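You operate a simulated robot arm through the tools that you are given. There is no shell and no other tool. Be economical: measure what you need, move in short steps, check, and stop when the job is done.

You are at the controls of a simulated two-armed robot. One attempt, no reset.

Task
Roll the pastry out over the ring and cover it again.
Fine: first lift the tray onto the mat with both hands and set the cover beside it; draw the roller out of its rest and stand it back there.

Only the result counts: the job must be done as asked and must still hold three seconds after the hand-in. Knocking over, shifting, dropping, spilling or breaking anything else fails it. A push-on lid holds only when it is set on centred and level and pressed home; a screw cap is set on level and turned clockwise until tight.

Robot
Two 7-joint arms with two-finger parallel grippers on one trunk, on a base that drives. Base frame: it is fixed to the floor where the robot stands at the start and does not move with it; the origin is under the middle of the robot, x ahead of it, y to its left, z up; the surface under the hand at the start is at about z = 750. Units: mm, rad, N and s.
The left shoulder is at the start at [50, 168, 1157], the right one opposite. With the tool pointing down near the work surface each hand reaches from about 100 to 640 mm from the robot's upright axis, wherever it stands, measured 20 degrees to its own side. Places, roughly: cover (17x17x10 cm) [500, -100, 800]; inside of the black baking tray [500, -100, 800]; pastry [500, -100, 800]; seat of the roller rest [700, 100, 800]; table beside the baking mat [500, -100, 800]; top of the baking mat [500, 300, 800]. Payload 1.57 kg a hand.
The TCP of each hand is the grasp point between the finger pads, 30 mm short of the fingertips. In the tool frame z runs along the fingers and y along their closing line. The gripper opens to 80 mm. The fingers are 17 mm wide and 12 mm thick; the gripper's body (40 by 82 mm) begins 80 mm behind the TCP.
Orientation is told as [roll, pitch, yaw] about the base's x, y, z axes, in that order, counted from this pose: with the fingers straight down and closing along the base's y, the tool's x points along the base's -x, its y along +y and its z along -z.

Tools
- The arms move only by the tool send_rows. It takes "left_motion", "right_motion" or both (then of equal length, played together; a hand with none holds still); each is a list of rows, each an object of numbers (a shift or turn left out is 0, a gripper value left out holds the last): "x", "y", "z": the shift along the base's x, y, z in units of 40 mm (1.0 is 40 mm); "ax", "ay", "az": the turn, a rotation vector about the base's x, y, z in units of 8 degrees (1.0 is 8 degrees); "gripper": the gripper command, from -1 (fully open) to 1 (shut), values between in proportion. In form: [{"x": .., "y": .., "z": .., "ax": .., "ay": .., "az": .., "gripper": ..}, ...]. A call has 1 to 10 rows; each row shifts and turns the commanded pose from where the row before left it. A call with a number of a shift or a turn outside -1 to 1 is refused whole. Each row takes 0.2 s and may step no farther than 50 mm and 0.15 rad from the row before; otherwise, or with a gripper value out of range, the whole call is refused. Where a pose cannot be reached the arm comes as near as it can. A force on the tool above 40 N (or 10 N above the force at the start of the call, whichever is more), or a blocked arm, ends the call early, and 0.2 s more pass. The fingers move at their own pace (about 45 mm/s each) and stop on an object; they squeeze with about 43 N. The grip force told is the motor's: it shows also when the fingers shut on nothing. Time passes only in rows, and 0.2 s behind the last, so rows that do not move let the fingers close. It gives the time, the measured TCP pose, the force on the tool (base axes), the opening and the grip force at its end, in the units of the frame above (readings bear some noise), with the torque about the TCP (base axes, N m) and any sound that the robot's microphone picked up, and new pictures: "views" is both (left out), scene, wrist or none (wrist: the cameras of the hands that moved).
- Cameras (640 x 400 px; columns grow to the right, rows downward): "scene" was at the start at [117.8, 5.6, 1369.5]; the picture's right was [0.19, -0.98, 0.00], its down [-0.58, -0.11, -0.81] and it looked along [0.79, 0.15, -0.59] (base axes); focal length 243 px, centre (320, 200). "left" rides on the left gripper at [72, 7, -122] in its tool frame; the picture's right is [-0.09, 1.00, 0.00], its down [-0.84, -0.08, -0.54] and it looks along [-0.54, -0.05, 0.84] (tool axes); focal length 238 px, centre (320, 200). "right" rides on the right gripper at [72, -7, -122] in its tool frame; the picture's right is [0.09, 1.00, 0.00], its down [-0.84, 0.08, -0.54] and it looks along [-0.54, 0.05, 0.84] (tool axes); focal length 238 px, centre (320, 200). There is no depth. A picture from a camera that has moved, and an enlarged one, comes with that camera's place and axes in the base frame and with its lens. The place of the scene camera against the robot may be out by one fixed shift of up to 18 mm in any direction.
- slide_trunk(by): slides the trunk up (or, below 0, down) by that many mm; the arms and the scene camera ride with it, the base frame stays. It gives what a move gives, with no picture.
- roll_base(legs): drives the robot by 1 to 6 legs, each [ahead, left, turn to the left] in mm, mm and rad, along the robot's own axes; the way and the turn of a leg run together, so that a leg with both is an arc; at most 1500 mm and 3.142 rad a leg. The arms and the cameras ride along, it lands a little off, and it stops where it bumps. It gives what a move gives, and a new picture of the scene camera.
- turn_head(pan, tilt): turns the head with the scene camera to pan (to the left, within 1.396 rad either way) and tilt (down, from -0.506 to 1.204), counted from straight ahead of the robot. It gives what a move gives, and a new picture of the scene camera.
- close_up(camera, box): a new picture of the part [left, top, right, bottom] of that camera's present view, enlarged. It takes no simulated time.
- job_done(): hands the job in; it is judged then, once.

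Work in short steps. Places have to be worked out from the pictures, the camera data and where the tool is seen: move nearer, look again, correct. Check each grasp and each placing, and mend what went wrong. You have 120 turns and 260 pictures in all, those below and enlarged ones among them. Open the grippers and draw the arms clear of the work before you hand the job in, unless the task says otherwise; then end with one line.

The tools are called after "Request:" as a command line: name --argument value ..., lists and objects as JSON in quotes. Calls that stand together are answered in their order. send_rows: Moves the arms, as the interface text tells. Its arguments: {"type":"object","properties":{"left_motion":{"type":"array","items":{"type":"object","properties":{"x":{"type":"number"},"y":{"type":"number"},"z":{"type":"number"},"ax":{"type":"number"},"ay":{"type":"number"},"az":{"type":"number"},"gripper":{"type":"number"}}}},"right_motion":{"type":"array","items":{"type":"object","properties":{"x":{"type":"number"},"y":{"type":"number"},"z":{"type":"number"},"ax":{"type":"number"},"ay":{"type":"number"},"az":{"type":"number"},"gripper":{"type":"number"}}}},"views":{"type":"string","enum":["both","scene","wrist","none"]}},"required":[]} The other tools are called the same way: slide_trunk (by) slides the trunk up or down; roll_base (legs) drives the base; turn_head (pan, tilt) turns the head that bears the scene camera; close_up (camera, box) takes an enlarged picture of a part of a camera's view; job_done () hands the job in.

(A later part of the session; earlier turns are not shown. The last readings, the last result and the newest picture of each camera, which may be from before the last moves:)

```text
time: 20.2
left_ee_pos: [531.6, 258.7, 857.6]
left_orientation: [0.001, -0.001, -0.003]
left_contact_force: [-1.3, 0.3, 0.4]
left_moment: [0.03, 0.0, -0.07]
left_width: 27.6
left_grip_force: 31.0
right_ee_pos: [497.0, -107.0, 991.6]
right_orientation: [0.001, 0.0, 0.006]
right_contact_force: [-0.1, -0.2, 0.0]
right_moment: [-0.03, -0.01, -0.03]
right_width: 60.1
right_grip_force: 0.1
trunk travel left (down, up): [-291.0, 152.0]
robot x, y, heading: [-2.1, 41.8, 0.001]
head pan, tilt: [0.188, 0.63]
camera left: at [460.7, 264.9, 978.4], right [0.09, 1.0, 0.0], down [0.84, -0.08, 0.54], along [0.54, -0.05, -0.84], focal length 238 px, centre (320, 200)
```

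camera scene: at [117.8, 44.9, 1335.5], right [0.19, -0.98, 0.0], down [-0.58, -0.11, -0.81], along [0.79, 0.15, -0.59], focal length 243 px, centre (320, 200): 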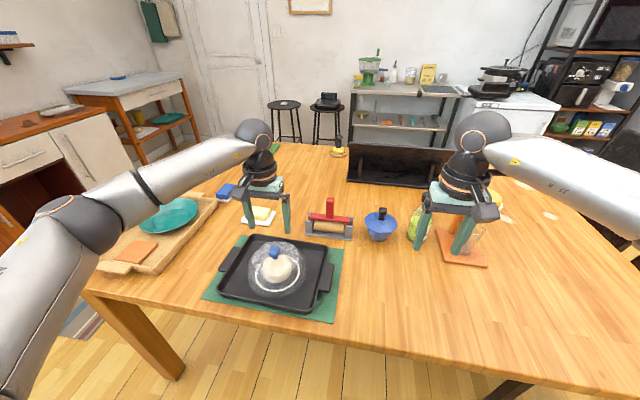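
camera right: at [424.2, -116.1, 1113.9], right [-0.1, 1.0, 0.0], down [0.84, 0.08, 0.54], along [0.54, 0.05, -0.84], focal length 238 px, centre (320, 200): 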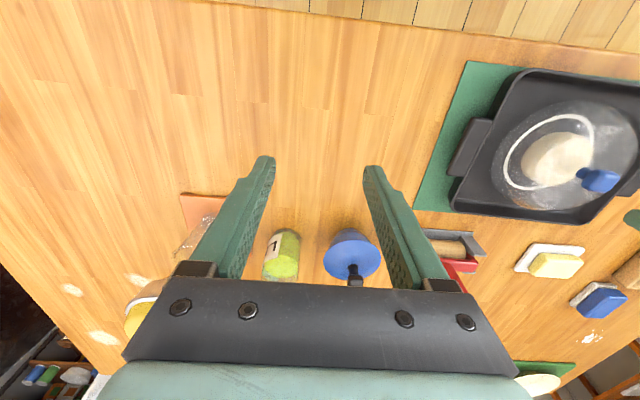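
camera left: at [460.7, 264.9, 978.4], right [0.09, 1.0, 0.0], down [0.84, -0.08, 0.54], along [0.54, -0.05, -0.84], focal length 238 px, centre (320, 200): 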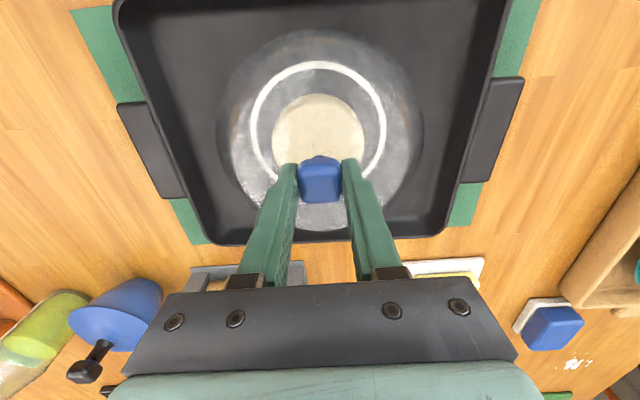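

The knob is gripped at 27.6 mm. With the cover seated, the TCP is at (531.6, 258, 857.6), which I'll reuse when covering again. I'm lifting it now.

Request:
send_rows --left_motion '[{"z": 0.15}, {"z": 0.3}, {"z": 0.5}, {"z": 0.5}, {"z": 0.5}, {"z": 0.5}]' --views "both"

```text
time: 21.6
left_ee_pos: [533.2, 257.0, 957.0]
left_orientation: [-0.001, -0.002, 0.0]
left_contact_force: [0.4, 0.5, -1.7]
left_moment: [-0.02, -0.04, 0.02]
left_width: 27.1
left_grip_force: 38.1
right_ee_pos: [495.6, -106.3, 991.3]
right_orientation: [0.0, 0.0, 0.005]
right_contact_force: [0.9, 0.5, 0.6]
right_moment: [0.01, -0.02, -0.01]
right_width: 59.9
right_grip_force: 0.0
trunk travel left (down, up): [-291.0, 152.0]
robot x, y, heading: [-0.3, 39.1, 0.0]
head pan, tilt: [0.188, 0.63]
camera scene: at [117.8, 45.5, 1335.4], right [0.19, -0.98, 0.0], down [-0.58, -0.11, -0.81], along [0.79, 0.15, -0.59], focal length 243 px, centre (320, 200)
camera left: at [461.1, 264.4, 1077.9], right [0.09, 1.0, 0.0], down [0.84, -0.08, 0.54], along [0.54, -0.05, -0.84], focal length 238 px, centre (320, 200)
```

scene: 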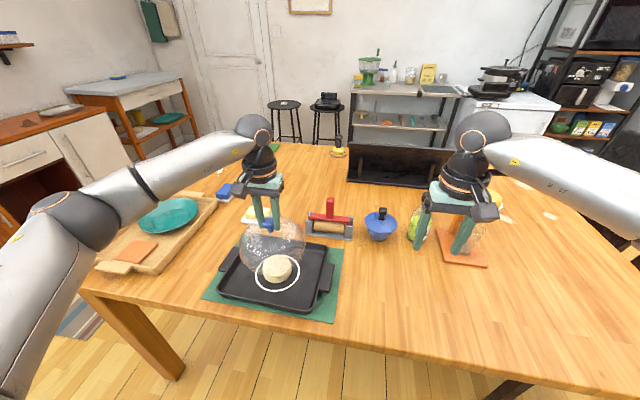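
left: 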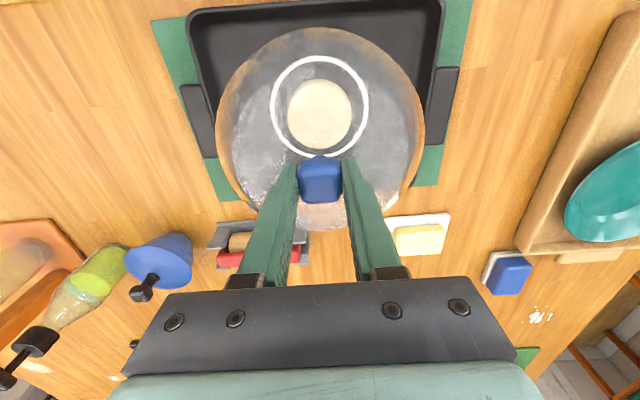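

The cover is held cleanly. I'll carry it right over the bare table, moving the right hand farther out of the way at the same time.

Request:
send_rows --left_motion '[{"y": -0.3}, {"y": -0.5, "x": -0.05}, {"y": -0.7, "x": -0.05}, {"y": -0.8, "x": -0.1}, {"y": -0.8, "x": -0.1}, {"y": -0.8, "x": -0.1}, {"y": -0.8, "x": -0.1}, {"y": -0.7, "x": -0.1}, {"y": -0.5}, {"y": -0.2}]' --right_motion '[{"y": -0.5, "x": -0.5}, {"y": -0.6, "x": -0.5}, {"y": -0.6, "x": -0.5}, {"y": -0.6}, {"y": -0.6}, {"y": -0.4}, {}, {}, {}, {}]' --views "scene"

Request:
roll_base --legs '[[0, -80, 0]]'

```text
time: 23.8
left_ee_pos: [508.7, 14.8, 956.7]
left_orientation: [0.0, 0.0, -0.002]
left_contact_force: [-0.8, -0.8, -1.4]
left_moment: [0.03, -0.01, 0.01]
left_width: 27.6
left_grip_force: 37.8
right_ee_pos: [435.6, -239.3, 990.7]
right_orientation: [-0.001, 0.0, 0.006]
right_contact_force: [-0.6, -0.6, 0.2]
right_moment: [-0.02, 0.03, 0.0]
right_width: 59.9
right_grip_force: 0.1
trunk travel left (down, up): [-291.0, 152.0]
robot x, y, heading: [3.1, 43.4, -0.005]
head pan, tilt: [0.188, 0.63]
camera scene: at [118.0, 45.4, 1335.4], right [0.19, -0.98, 0.0], down [-0.58, -0.11, -0.81], along [0.79, 0.15, -0.59], focal length 243 px, centre (320, 200)
```

scene: 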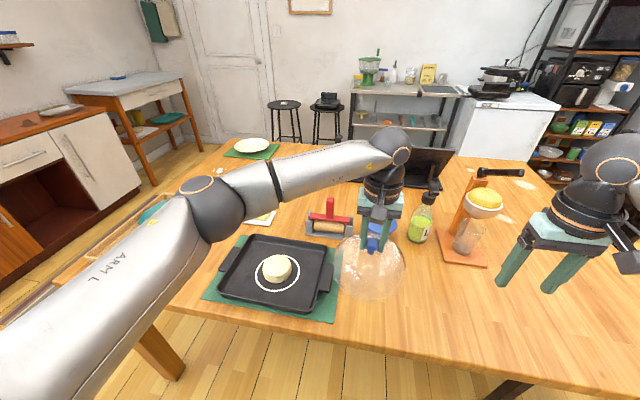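

```text
time: 25.1
left_ee_pos: [509.9, -65.3, 956.3]
left_orientation: [0.001, -0.003, -0.002]
left_contact_force: [0.0, -0.4, -1.5]
left_moment: [0.0, 0.01, -0.01]
left_width: 27.6
left_grip_force: 37.7
right_ee_pos: [436.6, -319.0, 991.5]
right_orientation: [0.0, 0.0, 0.005]
right_contact_force: [0.3, -0.3, 1.0]
right_moment: [0.01, -0.01, 0.03]
right_width: 60.0
right_grip_force: 0.1
trunk travel left (down, up): [-291.0, 152.0]
robot x, y, heading: [0.0, -38.8, -0.003]
head pan, tilt: [0.188, 0.63]
camera scene: at [117.9, -33.9, 1335.4], right [0.19, -0.98, 0.0], down [-0.58, -0.11, -0.81], along [0.79, 0.15, -0.59], focal length 243 px, centre (320, 200)
```

scene: 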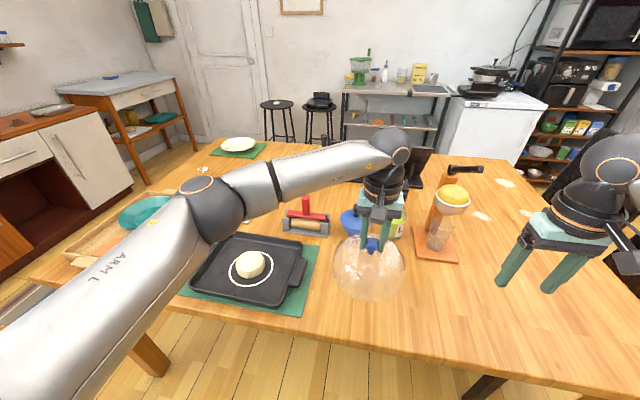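

The cover hangs over bare table at (510, −65), clear of the mat, bowl and juicer board. I'll lower it to just above the table, then feel for contact.

Request:
send_rows --left_motion '[{"z": -0.4}, {"z": -0.7}, {"z": -0.6}, {"z": -0.4}, {"z": -0.2}, {}]' --views "none"

Request:
send_rows --left_motion '[{"z": -0.06}, {"z": -0.06}, {"z": -0.06}, {}]' --views "none"

```text
time: 26.6
left_ee_pos: [508.9, -63.5, 865.3]
left_orientation: [0.0, -0.002, -0.002]
left_contact_force: [-1.0, -0.4, -2.4]
left_moment: [0.03, 0.0, 0.02]
left_width: 27.3
left_grip_force: 38.1
right_ee_pos: [435.6, -317.6, 991.3]
right_orientation: [0.001, 0.001, 0.004]
right_contact_force: [0.0, 0.7, -0.2]
right_moment: [-0.02, -0.02, 0.03]
right_width: 60.1
right_grip_force: 0.1
trunk travel left (down, up): [-291.0, 152.0]
robot x, y, heading: [3.3, -43.9, -0.0]
head pan, tilt: [0.188, 0.63]
```

```text
time: 27.6
left_ee_pos: [509.5, -64.8, 856.7]
left_orientation: [0.002, -0.001, -0.002]
left_contact_force: [0.4, -0.2, -1.8]
left_moment: [0.02, -0.01, -0.02]
left_width: 27.4
left_grip_force: 37.1
right_ee_pos: [435.1, -318.6, 991.6]
right_orientation: [-0.001, -0.001, 0.003]
right_contact_force: [0.6, 0.3, 0.8]
right_moment: [0.01, 0.01, 0.0]
right_width: 59.9
right_grip_force: 0.0
trunk travel left (down, up): [-291.0, 152.0]
robot x, y, heading: [0.7, -41.5, -0.005]
head pan, tilt: [0.188, 0.63]
```

Still hanging freely at 856.7; I keep going down in 2 mm steps.

Request:
send_rows --left_motion '[{"z": -0.06}, {"z": -0.05}, {}]' --views "none"

Request:
send_rows --left_motion '[{"z": -0.05}, {}]' --views "none"

```text
time: 28.4
left_ee_pos: [509.3, -64.2, 851.9]
left_orientation: [-0.001, -0.002, -0.002]
left_contact_force: [0.4, 0.4, -1.7]
left_moment: [0.03, -0.01, 0.01]
left_width: 27.4
left_grip_force: 37.7
right_ee_pos: [435.4, -319.4, 991.3]
right_orientation: [0.001, -0.002, 0.003]
right_contact_force: [1.1, -0.5, 0.5]
right_moment: [0.0, 0.03, 0.0]
right_width: 59.9
right_grip_force: 0.2
trunk travel left (down, up): [-291.0, 152.0]
robot x, y, heading: [0.4, -38.4, 0.002]
head pan, tilt: [0.188, 0.63]
```

```text
time: 28.9
left_ee_pos: [510.1, -64.6, 850.1]
left_orientation: [0.0, -0.001, 0.0]
left_contact_force: [-0.8, -0.1, -1.7]
left_moment: [0.0, -0.02, 0.0]
left_width: 27.1
left_grip_force: 37.9
right_ee_pos: [436.0, -319.0, 991.8]
right_orientation: [0.0, 0.001, 0.003]
right_contact_force: [-0.9, 0.2, -0.4]
right_moment: [-0.04, -0.02, 0.02]
right_width: 60.2
right_grip_force: 0.0
trunk travel left (down, up): [-291.0, 152.0]
robot x, y, heading: [0.3, -39.9, 0.001]
head pan, tilt: [0.188, 0.63]
```

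Request:
send_rows --left_motion '[{"z": -0.05}, {}]' --views "none"

Request:
send_rows --left_motion '[{"z": -0.05}, {}]' --views "wrist"

```text
time: 29.6
left_ee_pos: [509.8, -64.4, 847.8]
left_orientation: [0.0, -0.003, -0.001]
left_contact_force: [0.5, 0.6, -2.2]
left_moment: [0.02, -0.01, -0.04]
left_width: 27.2
left_grip_force: 37.6
right_ee_pos: [435.1, -318.1, 990.7]
right_orientation: [0.0, -0.001, 0.004]
right_contact_force: [-0.8, 1.4, -0.2]
right_moment: [-0.01, -0.03, 0.02]
right_width: 59.8
right_grip_force: 0.1
trunk travel left (down, up): [-291.0, 152.0]
robot x, y, heading: [1.0, -40.3, -0.005]
head pan, tilt: [0.188, 0.63]
```

```text
time: 30.1
left_ee_pos: [509.5, -65.7, 848.3]
left_orientation: [-0.002, -0.002, -0.001]
left_contact_force: [2.3, -0.9, 9.1]
left_moment: [0.21, 0.58, -0.03]
left_width: 27.4
left_grip_force: 38.5
right_ee_pos: [435.8, -317.3, 991.6]
right_orientation: [0.0, 0.0, 0.003]
right_contact_force: [-0.5, 0.5, 0.6]
right_moment: [0.0, -0.03, -0.01]
right_width: 59.8
right_grip_force: 0.1
trunk travel left (down, up): [-291.0, 152.0]
robot x, y, heading: [-2.8, -40.9, -0.003]
head pan, tilt: [0.188, 0.63]
camera left: at [437.4, -57.8, 969.4], right [0.09, 1.0, 0.0], down [0.83, -0.08, 0.55], along [0.54, -0.05, -0.84], focal length 238 px, centre (320, 200)
```

left: 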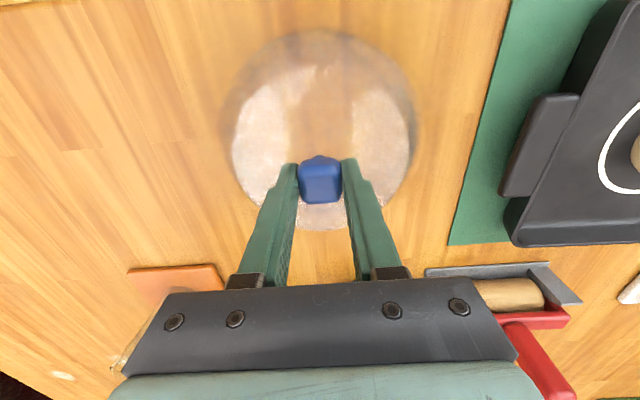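

The cover rests on the table (9 N push-back at z 848, so the tray floor is about 10 mm above the table). I'll open and rise straight up.

Request:
send_rows --left_motion '[{"gripper": -1}, {}, {}, {}, {"z": 0.4}, {"z": 0.8}, {"z": 0.9}, {"z": 0.9}]' --views "both"

```text
time: 31.9
left_ee_pos: [509.1, -63.8, 968.6]
left_orientation: [0.001, -0.003, -0.002]
left_contact_force: [0.7, -0.3, -0.1]
left_moment: [0.02, -0.01, 0.02]
left_width: 79.8
left_grip_force: 0.0
right_ee_pos: [435.3, -318.3, 992.0]
right_orientation: [-0.003, 0.0, 0.005]
right_contact_force: [0.6, -0.4, 0.5]
right_moment: [-0.01, -0.02, 0.01]
right_width: 60.1
right_grip_force: 0.0
trunk travel left (down, up): [-291.0, 152.0]
robot x, y, heading: [-1.3, -39.2, 0.001]
head pan, tilt: [0.188, 0.63]
camera scene: at [117.6, -33.6, 1335.5], right [0.19, -0.98, 0.0], down [-0.58, -0.11, -0.81], along [0.79, 0.15, -0.59], focal length 243 px, centre (320, 200)
camera left: at [437.8, -56.3, 1089.2], right [0.09, 1.0, 0.0], down [0.84, -0.08, 0.54], along [0.54, -0.05, -0.84], focal length 238 px, centre (320, 200)
```

scene: 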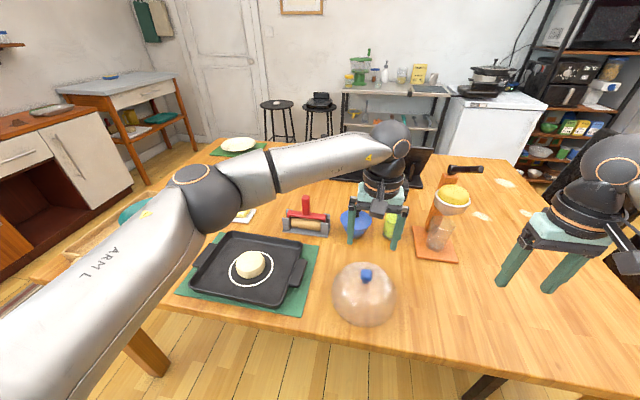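
left: 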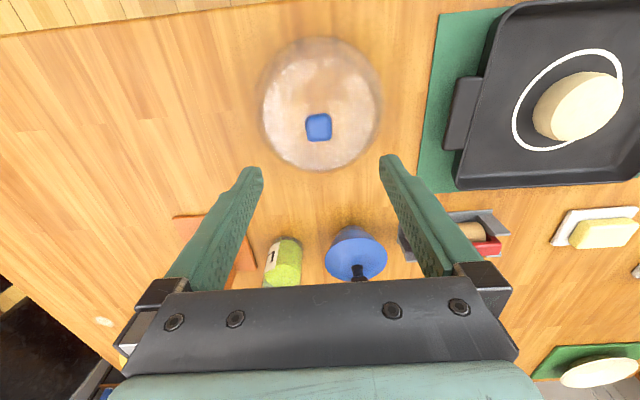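

The cover stands alone on the table. Next is the roller: I'll swing the left hand to y≈140, then drive the base left and ahead for reach.

Request:
send_rows --left_motion '[{"y": 0.8, "z": 0.2}, {"y": 0.9, "z": 0.2}, {"y": 0.9, "z": 0.2}, {"y": 0.9, "z": 0.2}, {"y": 0.6}]' --views "none"

Request:
roll_base --legs '[[0, 50, 0], [100, 0, 0]]'

Request:
send_rows --left_motion '[{}]' --views "wrist"

```text
time: 33.1
left_ee_pos: [511.0, 95.3, 996.2]
left_orientation: [-0.004, -0.002, -0.004]
left_contact_force: [-0.8, -0.1, 0.2]
left_moment: [-0.02, -0.02, -0.01]
left_width: 79.9
left_grip_force: 0.0
right_ee_pos: [436.3, -318.8, 991.7]
right_orientation: [0.0, 0.0, 0.003]
right_contact_force: [0.5, -0.3, -1.3]
right_moment: [-0.04, 0.01, -0.01]
right_width: 59.9
right_grip_force: 0.0
trunk travel left (down, up): [-291.0, 152.0]
robot x, y, heading: [-0.3, -42.6, 0.001]
head pan, tilt: [0.188, 0.63]
```

```text
time: 35.0
left_ee_pos: [612.3, 145.5, 997.2]
left_orientation: [0.0, -0.002, -0.004]
left_contact_force: [0.0, -0.1, -0.2]
left_moment: [0.01, 0.03, -0.01]
left_width: 80.0
left_grip_force: 0.1
right_ee_pos: [537.7, -268.9, 991.3]
right_orientation: [0.0, 0.002, 0.005]
right_contact_force: [-0.5, 0.1, 0.8]
right_moment: [-0.03, 0.03, 0.01]
right_width: 60.1
right_grip_force: 0.1
trunk travel left (down, up): [-291.0, 152.0]
robot x, y, heading: [100.5, 9.5, -0.003]
head pan, tilt: [0.188, 0.63]
camera scene: at [219.9, 15.9, 1335.3], right [0.19, -0.98, 0.0], down [-0.58, -0.11, -0.81], along [0.79, 0.15, -0.59], focal length 243 px, centre (320, 200)
```

scene: 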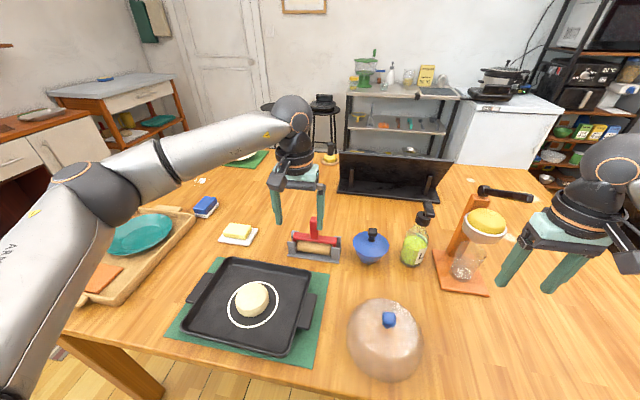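

```text
time: 35.4
left_ee_pos: [611.3, 145.5, 997.4]
left_orientation: [-0.001, -0.001, -0.003]
left_contact_force: [-0.1, -0.5, -0.2]
left_moment: [-0.04, -0.02, 0.01]
left_width: 80.5
left_grip_force: 0.0
right_ee_pos: [536.5, -268.6, 991.3]
right_orientation: [0.0, -0.001, 0.006]
right_contact_force: [0.9, -0.9, -0.4]
right_moment: [0.01, -0.04, -0.01]
right_width: 59.9
right_grip_force: 0.0
trunk travel left (down, up): [-291.0, 152.0]
robot x, y, heading: [98.5, 11.1, -0.0]
head pan, tilt: [0.188, 0.63]
camera left: at [541.0, 152.9, 1118.3], right [0.09, 1.0, 0.0], down [0.84, -0.08, 0.54], along [0.54, -0.05, -0.84], focal length 238 px, centre (320, 200)
```

left: 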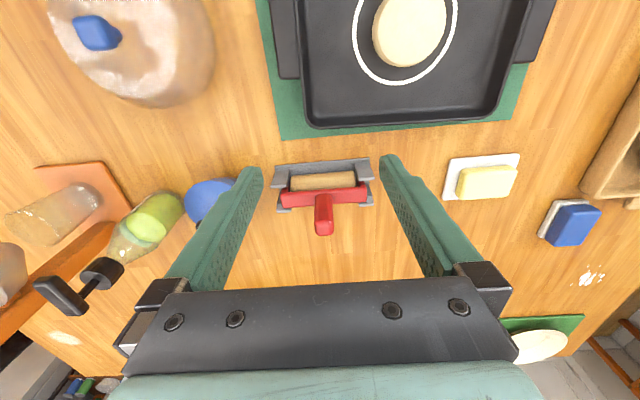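

The roller stands near (735, 149). I'll take a close-up from the left camera for precise measurement.

Request:
close_up --camera "left" --box '[260, 145, 390, 245]'

Request:
close_up --camera "scene" --box '[275, 200, 355, 270]'

Request:
close_up --camera "left" --box '[280, 0, 540, 140]'

```text
4.00 times, centred on (325, 195) of left
camera zoom: at [541.0, 152.9, 1118.3], right [0.09, 1.0, 0.0], down [0.84, -0.08, 0.54], along [0.54, -0.05, -0.84], focal length 953 px, centre (300, 220)
```

zoom: 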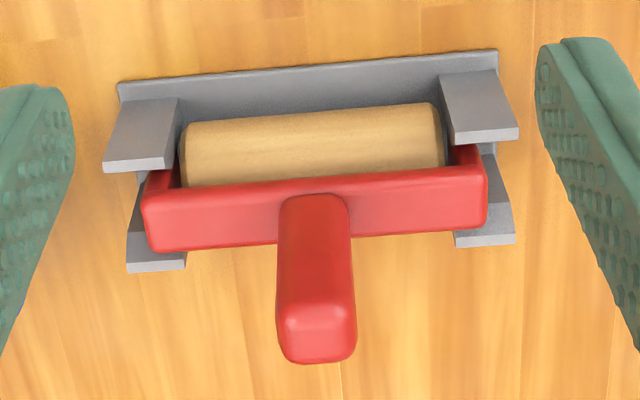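

```text
5.71 times, centred on (315, 235) of scene
camera zoom: at [219.2, 15.9, 1335.4], right [0.19, -0.98, 0.0], down [-0.58, -0.11, -0.81], along [0.79, 0.15, -0.59], focal length 1387 px, centre (349, 0)
```

zoom: 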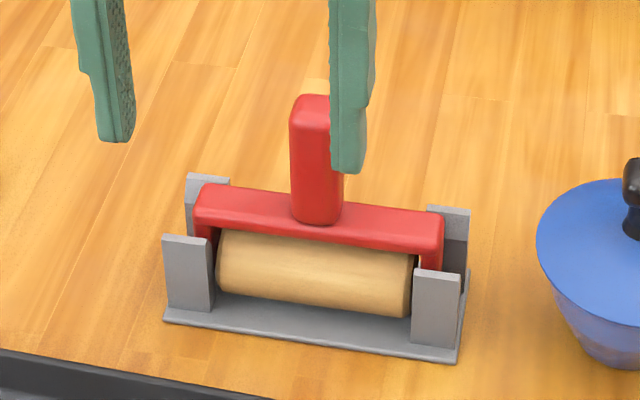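

```text
2.46 times, centred on (410, 70) of left
camera zoom: at [541.0, 152.9, 1118.3], right [0.09, 1.0, 0.0], down [0.84, -0.08, 0.54], along [0.54, -0.05, -0.84], focal length 587 px, centre (98, 520)
```

zoom: 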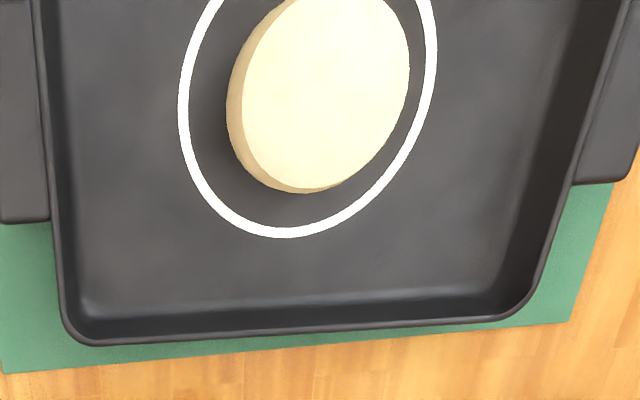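

The rest is square to the axes and the handle is near y≈142. I'll move closer to triangulate its x and height.

Request:
send_rows --left_motion '[{"x": 0.8, "z": -0.2}, {"x": 0.7, "z": -0.4, "y": -0.04}, {"x": 0.5, "z": -0.4, "y": -0.04}, {}]' --views "wrist"

Request:
close_up --camera "left" --box '[240, 60, 400, 180]'

```text
time: 36.4
left_ee_pos: [694.3, 141.7, 957.5]
left_orientation: [0.0, -0.003, -0.003]
left_contact_force: [0.6, 0.6, -0.4]
left_moment: [-0.02, 0.0, -0.03]
left_width: 80.1
left_grip_force: 0.0
right_ee_pos: [537.7, -269.0, 990.3]
right_orientation: [-0.003, 0.002, 0.005]
right_contact_force: [0.3, 0.7, -0.1]
right_moment: [0.0, -0.04, 0.01]
right_width: 60.0
right_grip_force: 0.0
trunk travel left (down, up): [-291.0, 152.0]
robot x, y, heading: [104.0, 9.3, -0.002]
head pan, tilt: [0.188, 0.63]
camera left: at [622.7, 148.6, 1078.3], right [0.09, 1.0, 0.0], down [0.84, -0.08, 0.54], along [0.54, -0.05, -0.84], focal length 238 px, centre (320, 200)
```

left: 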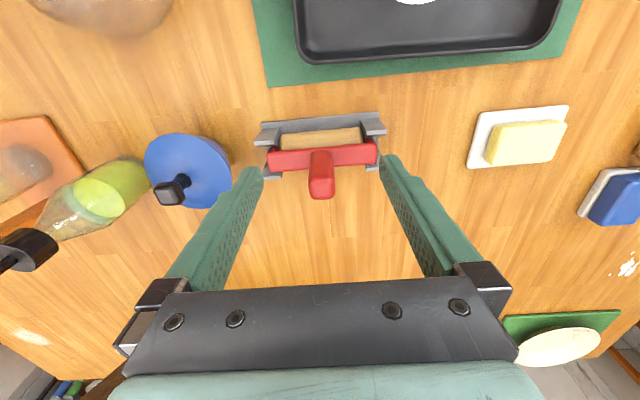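

```text
3.33 times, centred on (320, 120) of left
camera zoom: at [622.7, 148.6, 1078.3], right [0.09, 1.0, 0.0], down [0.84, -0.08, 0.54], along [0.54, -0.05, -0.84], focal length 794 px, centre (320, 467)
```

zoom: 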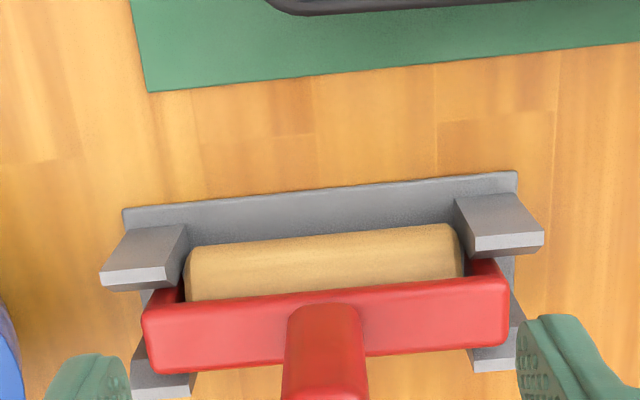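

Triangulation puts the handle at about (743, 142) with its top near z 869. I'll drive 45 mm further ahead for comfortable reach, then look again.

Request:
roll_base --legs '[[45, 0, 0]]'

Request:
send_rows --left_motion '[{"z": -0.4}, {"z": -0.3}, {}]' --views "wrist"

Request:
close_up --camera "scene" --box '[250, 180, 380, 280]'

```text
time: 37.3
left_ee_pos: [739.3, 140.7, 958.1]
left_orientation: [-0.001, 0.001, -0.002]
left_contact_force: [0.4, 0.6, 1.0]
left_moment: [-0.03, 0.0, -0.02]
left_width: 79.8
left_grip_force: 0.0
right_ee_pos: [583.6, -269.0, 991.1]
right_orientation: [-0.001, 0.002, 0.006]
right_contact_force: [1.1, 0.0, 1.1]
right_moment: [0.02, 0.0, 0.04]
right_width: 60.1
right_grip_force: 0.0
trunk travel left (down, up): [-291.0, 152.0]
robot x, y, heading: [145.2, 12.9, 0.001]
head pan, tilt: [0.188, 0.63]
camera scene: at [265.2, 15.9, 1335.3], right [0.19, -0.98, 0.0], down [-0.58, -0.11, -0.81], along [0.79, 0.15, -0.59], focal length 243 px, centre (320, 200)
```

scene: 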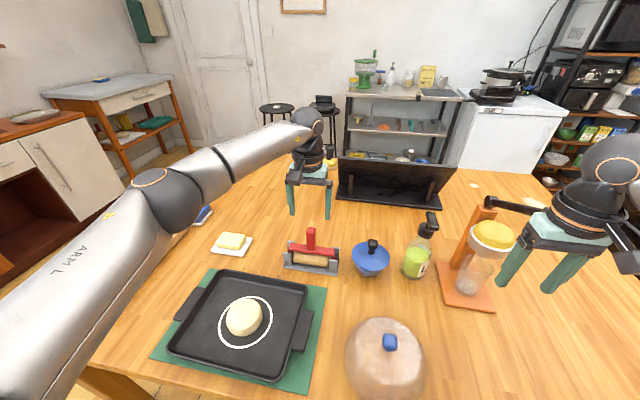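

```text
time: 38.1
left_ee_pos: [740.1, 142.0, 930.3]
left_orientation: [0.0, -0.001, 0.0]
left_contact_force: [-0.6, -0.2, -0.4]
left_moment: [-0.02, 0.0, 0.01]
left_width: 80.0
left_grip_force: 0.1
right_ee_pos: [582.4, -268.7, 990.5]
right_orientation: [0.0, 0.0, 0.005]
right_contact_force: [-0.1, 0.6, 0.3]
right_moment: [0.02, -0.01, 0.02]
right_width: 59.8
right_grip_force: 0.0
trunk travel left (down, up): [-291.0, 152.0]
robot x, y, heading: [143.3, 8.4, 0.005]
head pan, tilt: [0.188, 0.63]
camera left: at [668.0, 148.9, 1051.1], right [0.09, 1.0, 0.0], down [0.84, -0.08, 0.54], along [0.54, -0.05, -0.84], focal length 238 px, centre (320, 200)
```

left: 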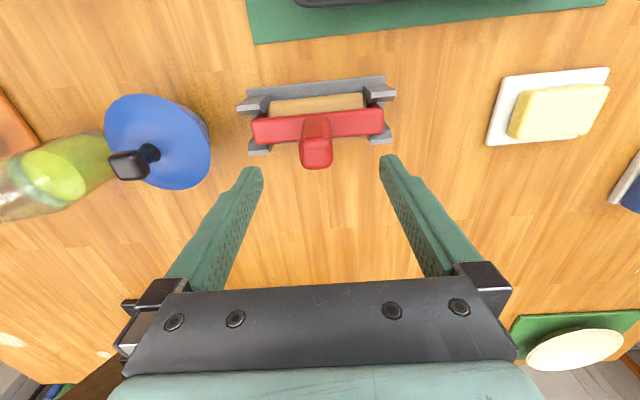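

```text
4.00 times, centred on (315, 230) of scene
camera zoom: at [264.3, 15.9, 1335.5], right [0.19, -0.98, 0.0], down [-0.58, -0.11, -0.81], along [0.79, 0.15, -0.59], focal length 971 px, centre (340, 80)
```

zoom: 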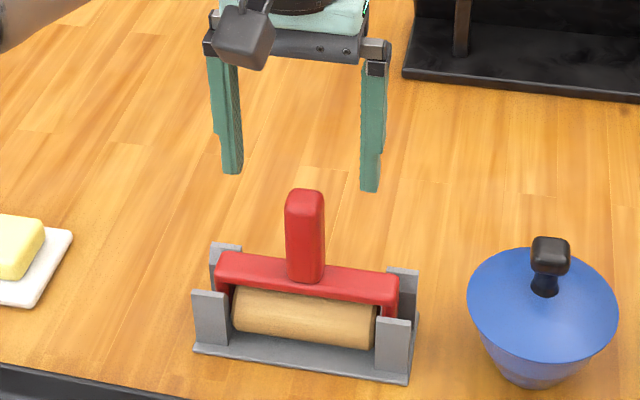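

The handle is confirmed at (740, 140) with its top near z 873, right under the hand. I'll descend to TCP z≈847 and look.

Request:
send_rows --left_motion '[{"z": -0.7, "y": -0.04}, {"z": -0.6}, {"z": -0.5}, {"z": -0.25}, {}]' --views "wrist"

Request:
close_up --camera "scene" --box '[250, 180, 380, 280]'

```text
time: 39.3
left_ee_pos: [740.5, 140.4, 847.3]
left_orientation: [0.0, -0.002, 0.001]
left_contact_force: [-0.7, -0.3, -0.9]
left_moment: [0.02, -0.01, 0.02]
left_width: 80.0
left_grip_force: 0.2
right_ee_pos: [582.4, -268.4, 991.2]
right_orientation: [0.001, 0.001, 0.005]
right_contact_force: [0.6, -0.3, 0.6]
right_moment: [0.01, 0.0, 0.05]
right_width: 60.1
right_grip_force: 0.0
trunk travel left (down, up): [-291.0, 152.0]
robot x, y, heading: [148.9, 9.7, -0.001]
head pan, tilt: [0.188, 0.63]
camera left: at [667.0, 147.4, 968.4], right [0.09, 1.0, 0.0], down [0.84, -0.08, 0.54], along [0.54, -0.05, -0.84], focal length 238 px, centre (320, 200)
```

left: 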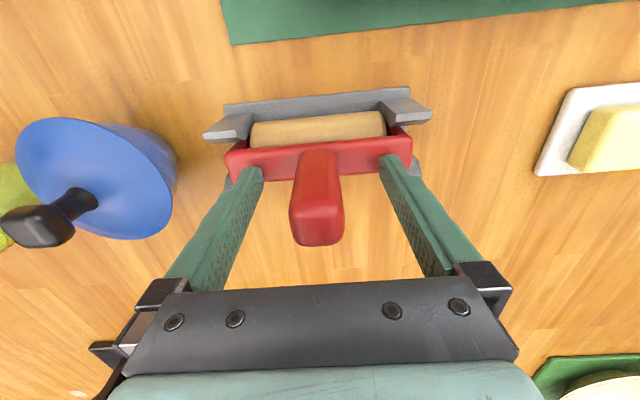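

```text
4.00 times, centred on (315, 230) of scene
camera zoom: at [264.3, 15.9, 1335.5], right [0.19, -0.98, 0.0], down [-0.58, -0.11, -0.81], along [0.79, 0.15, -0.59], focal length 971 px, centre (340, 80)
```

zoom: 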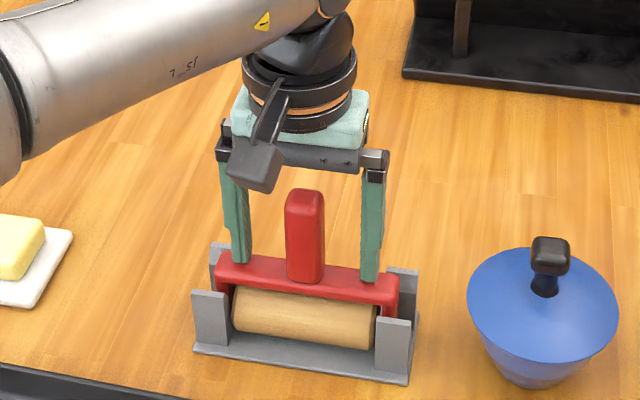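

The fingers straddle the handle, about 1 mm off centre. Closing.

Request:
send_rows --left_motion '[{"y": -0.02, "gripper": 1}, {}, {}, {}, {}]' --views "wrist"

```text
time: 40.5
left_ee_pos: [739.0, 138.7, 847.3]
left_orientation: [0.0, -0.003, -0.003]
left_contact_force: [-0.2, -0.5, -0.2]
left_moment: [0.11, -0.04, -0.02]
left_width: 25.9
left_grip_force: 30.3
right_ee_pos: [582.6, -268.9, 992.8]
right_orientation: [0.0, 0.0, 0.006]
right_contact_force: [-0.2, -0.7, 0.3]
right_moment: [0.05, 0.02, 0.01]
right_width: 59.7
right_grip_force: 0.0
trunk travel left (down, up): [-291.0, 152.0]
robot x, y, heading: [149.3, 9.0, -0.002]
head pan, tilt: [0.188, 0.63]
camera left: at [667.4, 146.4, 968.7], right [0.09, 1.0, 0.0], down [0.84, -0.08, 0.54], along [0.54, -0.05, -0.84], focal length 238 px, centre (320, 200)
```

left: 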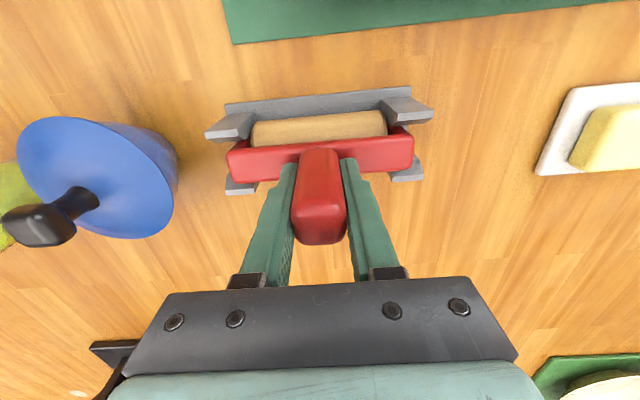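

The handle is gripped at 25.9 mm. The seated pose to return to is (739.5, 139, 847). I'll lift straight up.

Request:
send_rows --left_motion '[{"z": 0.2}, {"z": 0.4}, {"z": 0.6}, {"z": 0.8}, {"z": 0.8}, {}]' --views "both"

```text
time: 41.9
left_ee_pos: [739.8, 137.4, 960.3]
left_orientation: [-0.001, -0.002, -0.003]
left_contact_force: [0.2, -0.1, -3.4]
left_moment: [0.04, -0.02, -0.01]
left_width: 25.8
left_grip_force: 37.0
right_ee_pos: [583.0, -268.5, 991.1]
right_orientation: [-0.001, -0.001, 0.004]
right_contact_force: [0.8, -0.3, 0.5]
right_moment: [0.0, 0.01, 0.01]
right_width: 60.1
right_grip_force: 0.1
trunk travel left (down, up): [-291.0, 152.0]
robot x, y, heading: [148.7, 9.0, 0.002]
head pan, tilt: [0.188, 0.63]
camera scene: at [264.7, 16.1, 1335.4], right [0.19, -0.98, 0.0], down [-0.58, -0.11, -0.81], along [0.79, 0.15, -0.59], focal length 243 px, centre (320, 200)
camera left: at [668.2, 144.6, 1081.0], right [0.09, 1.0, 0.0], down [0.84, -0.08, 0.54], along [0.54, -0.05, -0.84], focal length 238 px, centre (320, 200)
```

scene: 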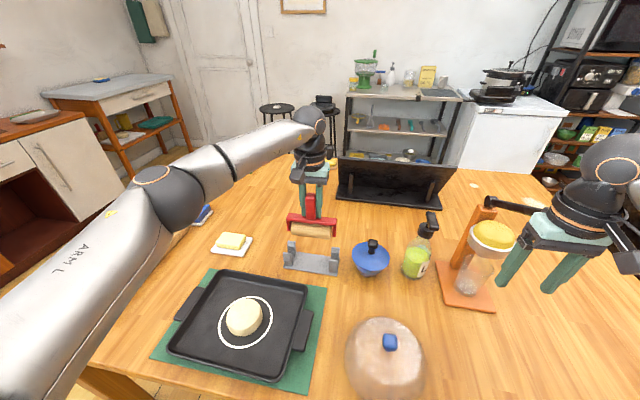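
left: 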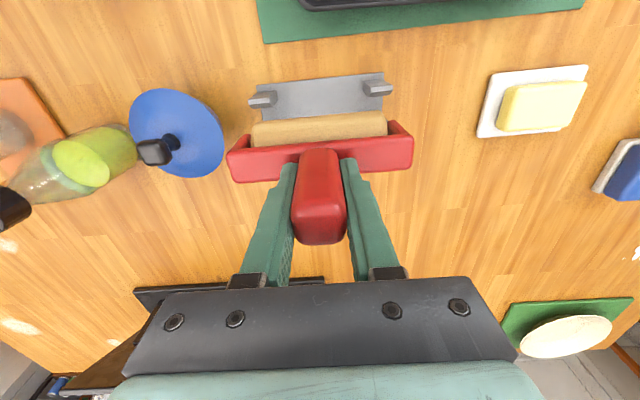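

The roller is out and level with the rest undisturbed. The ring's centre is near (533, 257) with radius about 61 mm. I'll carry the roller over the pastry.

Request:
send_rows --left_motion '[{"x": -0.4, "y": 0.2}, {"x": -0.65, "y": 0.4}, {"x": -0.7, "y": 0.4}, {"x": -0.7, "y": 0.4}, {"x": -0.7, "y": 0.4}, {"x": -0.7, "y": 0.4}, {"x": -0.7, "y": 0.4}, {"x": -0.6, "y": 0.35}, {}]' --views "both"

Request:
close_up --camera "scene" --box '[140, 220, 340, 380]'

```text
time: 43.9
left_ee_pos: [532.6, 256.3, 957.2]
left_orientation: [0.0, -0.001, -0.001]
left_contact_force: [0.5, -0.2, -2.8]
left_moment: [0.02, -0.05, 0.02]
left_width: 25.6
left_grip_force: 37.4
right_ee_pos: [582.4, -269.5, 992.0]
right_orientation: [-0.002, 0.0, 0.006]
right_contact_force: [0.6, 0.9, 0.2]
right_moment: [-0.03, 0.02, 0.01]
right_width: 60.0
right_grip_force: 0.0
trunk travel left (down, up): [-291.0, 152.0]
robot x, y, heading: [145.1, 10.4, -0.002]
head pan, tilt: [0.188, 0.63]
camera scene: at [264.6, 16.0, 1335.4], right [0.19, -0.98, 0.0], down [-0.58, -0.11, -0.81], along [0.79, 0.15, -0.59], focal length 243 px, centre (320, 200)
camera left: at [460.9, 264.1, 1079.2], right [0.09, 1.0, 0.0], down [0.84, -0.08, 0.54], along [0.54, -0.05, -0.84], focal length 238 px, centre (320, 200)
```

scene: 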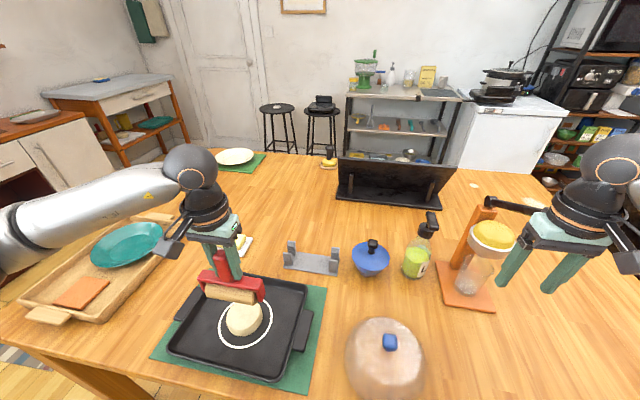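
left: 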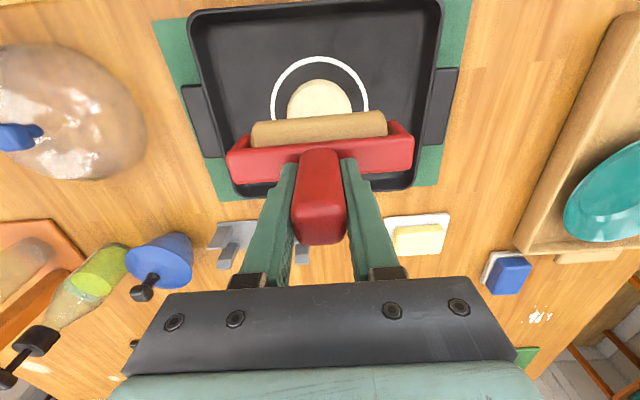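

```text
2.50 times, centred on (240, 300) of scene
camera zoom: at [264.6, 16.0, 1335.4], right [0.19, -0.98, 0.0], down [-0.58, -0.11, -0.81], along [0.79, 0.15, -0.59], focal length 607 px, centre (520, -50)
```

zoom: 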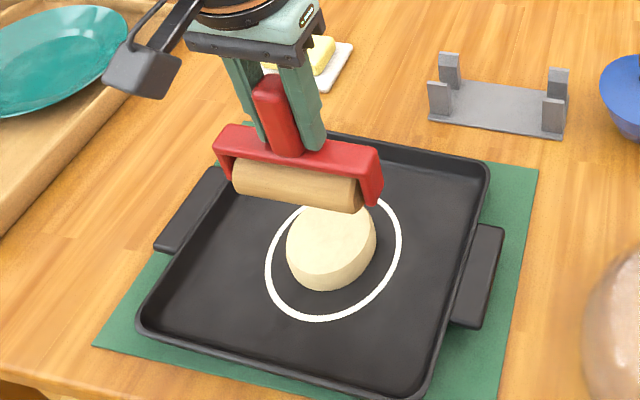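

The pastry sits at the centre of the ring under the roller. I'll lower toward its top, which should meet near TCP z≈880, in measured steps.

Request:
send_rows --left_motion '[{"z": -0.6}, {"z": -0.5}, {"z": -0.4}, {"z": -0.2}, {}]' --views "none"

Request:
send_rows --left_motion '[{"z": -0.1}, {"z": -0.1}, {"z": -0.1}, {}]' --views "scene"

Request:
close_up --camera "scene" --box '[140, 220, 340, 380]'

```text
time: 45.1
left_ee_pos: [532.6, 257.2, 889.5]
left_orientation: [-0.002, -0.001, 0.0]
left_contact_force: [-0.2, -1.8, -2.8]
left_moment: [0.04, 0.01, -0.01]
left_width: 25.8
left_grip_force: 37.1
right_ee_pos: [583.6, -269.2, 990.8]
right_orientation: [-0.002, 0.001, 0.005]
right_contact_force: [0.2, 0.0, 1.1]
right_moment: [0.0, 0.02, 0.0]
right_width: 60.1
right_grip_force: 0.0
trunk travel left (down, up): [-291.0, 152.0]
robot x, y, heading: [139.9, 10.1, 0.002]
head pan, tilt: [0.188, 0.63]
```

```text
time: 46.1
left_ee_pos: [533.2, 257.3, 878.6]
left_orientation: [-0.001, -0.001, -0.002]
left_contact_force: [0.7, -0.2, -1.7]
left_moment: [-0.01, -0.04, 0.0]
left_width: 25.8
left_grip_force: 36.6
right_ee_pos: [584.6, -269.3, 990.5]
right_orientation: [-0.002, -0.002, 0.004]
right_contact_force: [0.7, -0.7, -0.8]
right_moment: [0.0, 0.02, -0.01]
right_width: 60.3
right_grip_force: 0.0
trunk travel left (down, up): [-291.0, 152.0]
robot x, y, heading: [143.9, 9.7, 0.001]
head pan, tilt: [0.188, 0.63]
camera scene: at [264.5, 16.0, 1335.3], right [0.19, -0.98, 0.0], down [-0.58, -0.11, -0.81], along [0.79, 0.15, -0.59], focal length 243 px, centre (320, 200)
```

scene: 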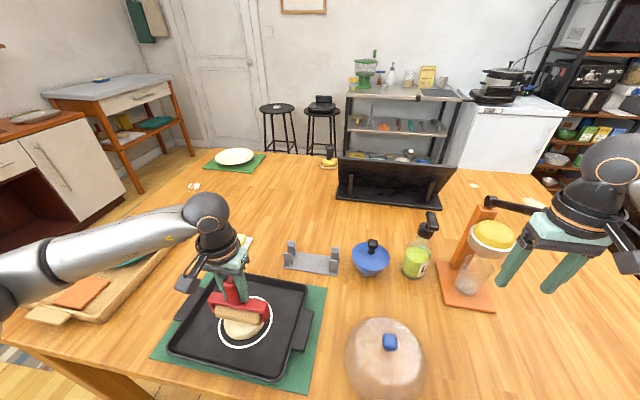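

```text
2.50 times, centred on (240, 300) of scene
camera zoom: at [264.5, 16.0, 1335.3], right [0.19, -0.98, 0.0], down [-0.58, -0.11, -0.81], along [0.79, 0.15, -0.59], focal length 607 px, centre (520, -50)
```

zoom: 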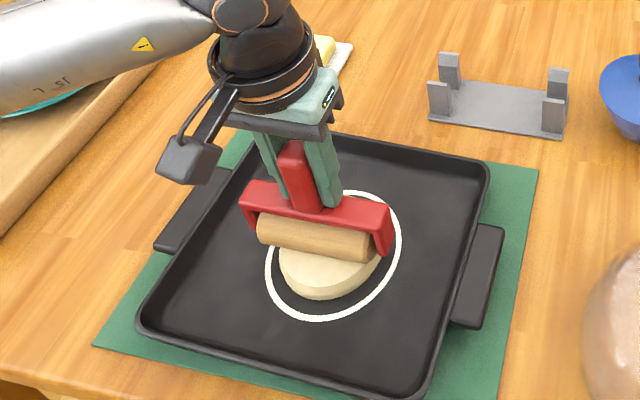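

The pastry already looks slightly wider under the roller, with almost no force. I'll roll back and forth at this height and look.

Request:
send_rows --left_motion '[{"x": 0.5}, {"x": 0.5}, {"x": -0.5}, {"x": -0.5}, {"x": -0.5}, {"x": -0.5}, {"x": 0.5}, {"x": 0.5}, {}]' --views "scene"

Request:
close_up --camera "scene" --box '[140, 220, 340, 380]'

```text
time: 48.1
left_ee_pos: [533.8, 257.8, 879.9]
left_orientation: [0.0, -0.002, -0.001]
left_contact_force: [0.0, 0.4, -3.0]
left_moment: [-0.01, 0.0, 0.02]
left_width: 25.6
left_grip_force: 37.3
right_ee_pos: [582.8, -269.5, 991.7]
right_orientation: [-0.001, 0.0, 0.006]
right_contact_force: [0.1, 0.0, 0.7]
right_moment: [0.01, 0.02, -0.03]
right_width: 60.3
right_grip_force: 0.0
trunk travel left (down, up): [-291.0, 152.0]
robot x, y, heading: [145.9, 10.5, 0.005]
head pan, tilt: [0.188, 0.63]
camera scene: at [264.5, 16.1, 1335.4], right [0.19, -0.98, 0.0], down [-0.58, -0.11, -0.81], along [0.79, 0.15, -0.59], focal length 243 px, centre (320, 200)
```

scene: 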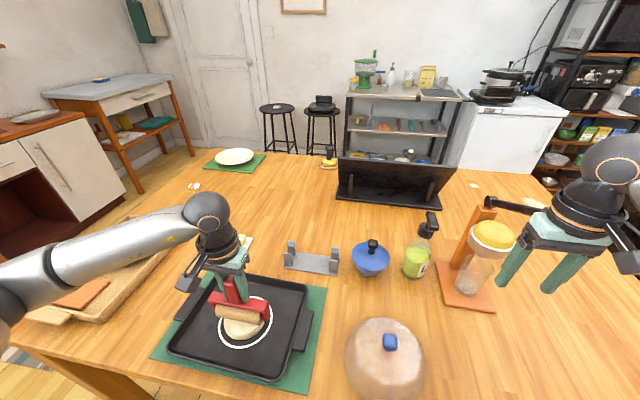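

```text
2.50 times, centred on (240, 300) of scene
camera zoom: at [264.5, 16.1, 1335.4], right [0.19, -0.98, 0.0], down [-0.58, -0.11, -0.81], along [0.79, 0.15, -0.59], focal length 607 px, centre (520, -50)
```

zoom: 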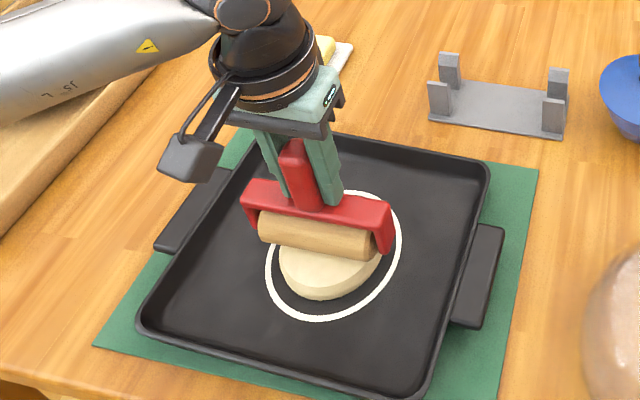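

The pastry takes its height from the roller, so I'll go lower in steps with rolling strokes in between.

Request:
send_rows --left_motion '[{"z": -0.1}, {"x": 0.5}, {"x": -0.5, "z": -0.05}, {"x": -0.5}, {"x": 0.5, "z": -0.05}, {"x": 0.5}, {"x": -0.5}, {"x": -0.5}, {"x": 0.5}, {}]' --views "none"

Request:
close_up --camera "scene" --box '[140, 220, 340, 380]'

```text
time: 50.3
left_ee_pos: [533.1, 257.7, 872.3]
left_orientation: [0.0, -0.001, -0.003]
left_contact_force: [0.4, 0.3, -2.6]
left_moment: [-0.03, 0.03, -0.05]
left_width: 25.9
left_grip_force: 37.0
right_ee_pos: [583.0, -269.0, 991.2]
right_orientation: [-0.001, -0.001, 0.006]
right_contact_force: [-0.4, 0.9, -0.4]
right_moment: [0.03, 0.01, 0.02]
right_width: 60.1
right_grip_force: 0.2
trunk travel left (down, up): [-291.0, 152.0]
robot x, y, heading: [147.0, 11.6, -0.0]
head pan, tilt: [0.188, 0.63]
```

```text
2.50 times, centred on (240, 300) of scene
camera zoom: at [264.5, 16.1, 1335.4], right [0.19, -0.98, 0.0], down [-0.58, -0.11, -0.81], along [0.79, 0.15, -0.59], focal length 607 px, centre (520, -50)
```

zoom: 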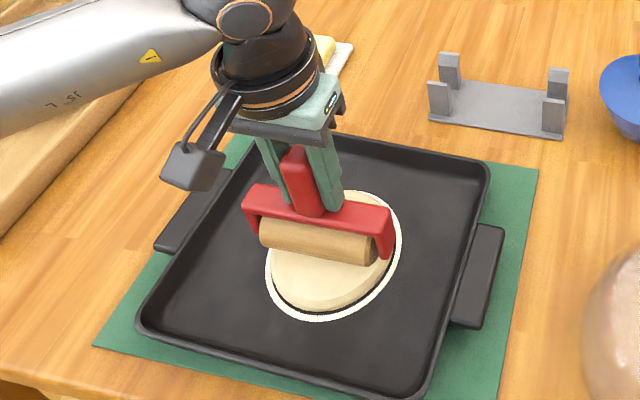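

The pastry has nearly reached the ring and is still round. I'll go another 3 mm lower with wider strokes.

Request:
send_rows --left_motion '[{"z": -0.04}, {"x": 0.6}, {"x": 0.5}, {"x": -0.6, "z": -0.04}, {"x": -0.6}, {"x": -0.6}, {"x": -0.4}, {"x": 0.6}, {"x": 0.5}, {}]' --views "none"

Request:
close_up --camera "scene" --box '[140, 220, 340, 380]'

```text
time: 52.5
left_ee_pos: [533.1, 259.1, 869.1]
left_orientation: [0.0, -0.001, -0.002]
left_contact_force: [0.9, 0.4, -3.2]
left_moment: [-0.01, -0.02, 0.01]
left_width: 25.9
left_grip_force: 36.4
right_ee_pos: [583.0, -268.7, 991.2]
right_orientation: [-0.001, -0.001, 0.006]
right_contact_force: [-0.2, 0.3, 0.6]
right_moment: [-0.03, -0.02, 0.0]
right_width: 59.8
right_grip_force: 0.1
trunk travel left (down, up): [-291.0, 152.0]
robot x, y, heading: [147.0, 11.3, 0.001]
head pan, tilt: [0.188, 0.63]
```

```text
2.50 times, centred on (240, 300) of scene
camera zoom: at [264.5, 16.1, 1335.4], right [0.19, -0.98, 0.0], down [-0.58, -0.11, -0.81], along [0.79, 0.15, -0.59], focal length 607 px, centre (520, -50)
```

zoom: 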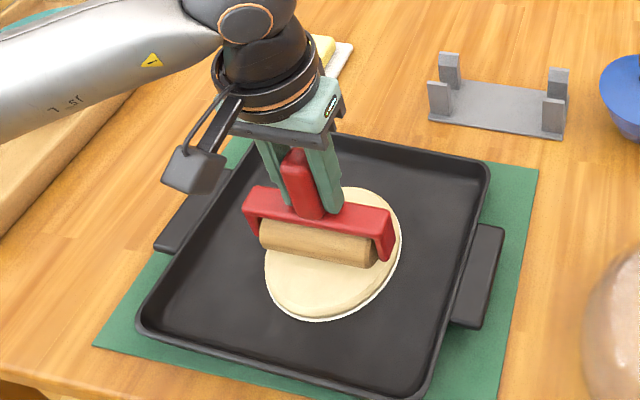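

Only a thin white sliver is still visible. I'll go 2.5 mm lower so the edge passes the ring, staying inside the cover's radius.

Request:
send_rows --left_motion '[{"z": -0.04}, {"x": 0.6}, {"x": 0.6}, {"x": -0.6, "z": -0.03}, {"x": -0.6}, {"x": -0.6}, {"x": -0.6}, {"x": 0.6}, {"x": 0.6}, {}]' --views "none"

Request:
close_up --camera "scene" --box '[140, 220, 340, 380]'

```text
time: 54.7
left_ee_pos: [532.5, 258.1, 864.2]
left_orientation: [0.0, -0.003, -0.001]
left_contact_force: [-0.7, -0.2, -2.6]
left_moment: [0.01, 0.0, 0.01]
left_width: 25.7
left_grip_force: 37.0
right_ee_pos: [582.7, -268.2, 991.9]
right_orientation: [-0.002, 0.001, 0.006]
right_contact_force: [1.1, 0.3, 0.9]
right_moment: [-0.03, 0.02, -0.01]
right_width: 60.0
right_grip_force: 0.1
trunk travel left (down, up): [-291.0, 152.0]
robot x, y, heading: [149.6, 10.1, 0.008]
head pan, tilt: [0.188, 0.63]
```

```text
2.50 times, centred on (240, 300) of scene
camera zoom: at [264.5, 16.1, 1335.4], right [0.19, -0.98, 0.0], down [-0.58, -0.11, -0.81], along [0.79, 0.15, -0.59], focal length 607 px, centre (520, -50)
```

zoom: 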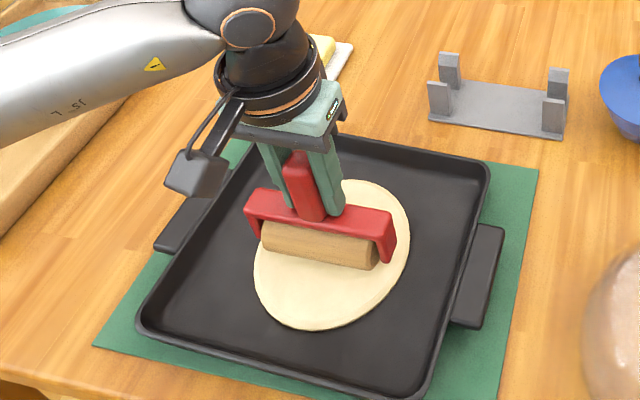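

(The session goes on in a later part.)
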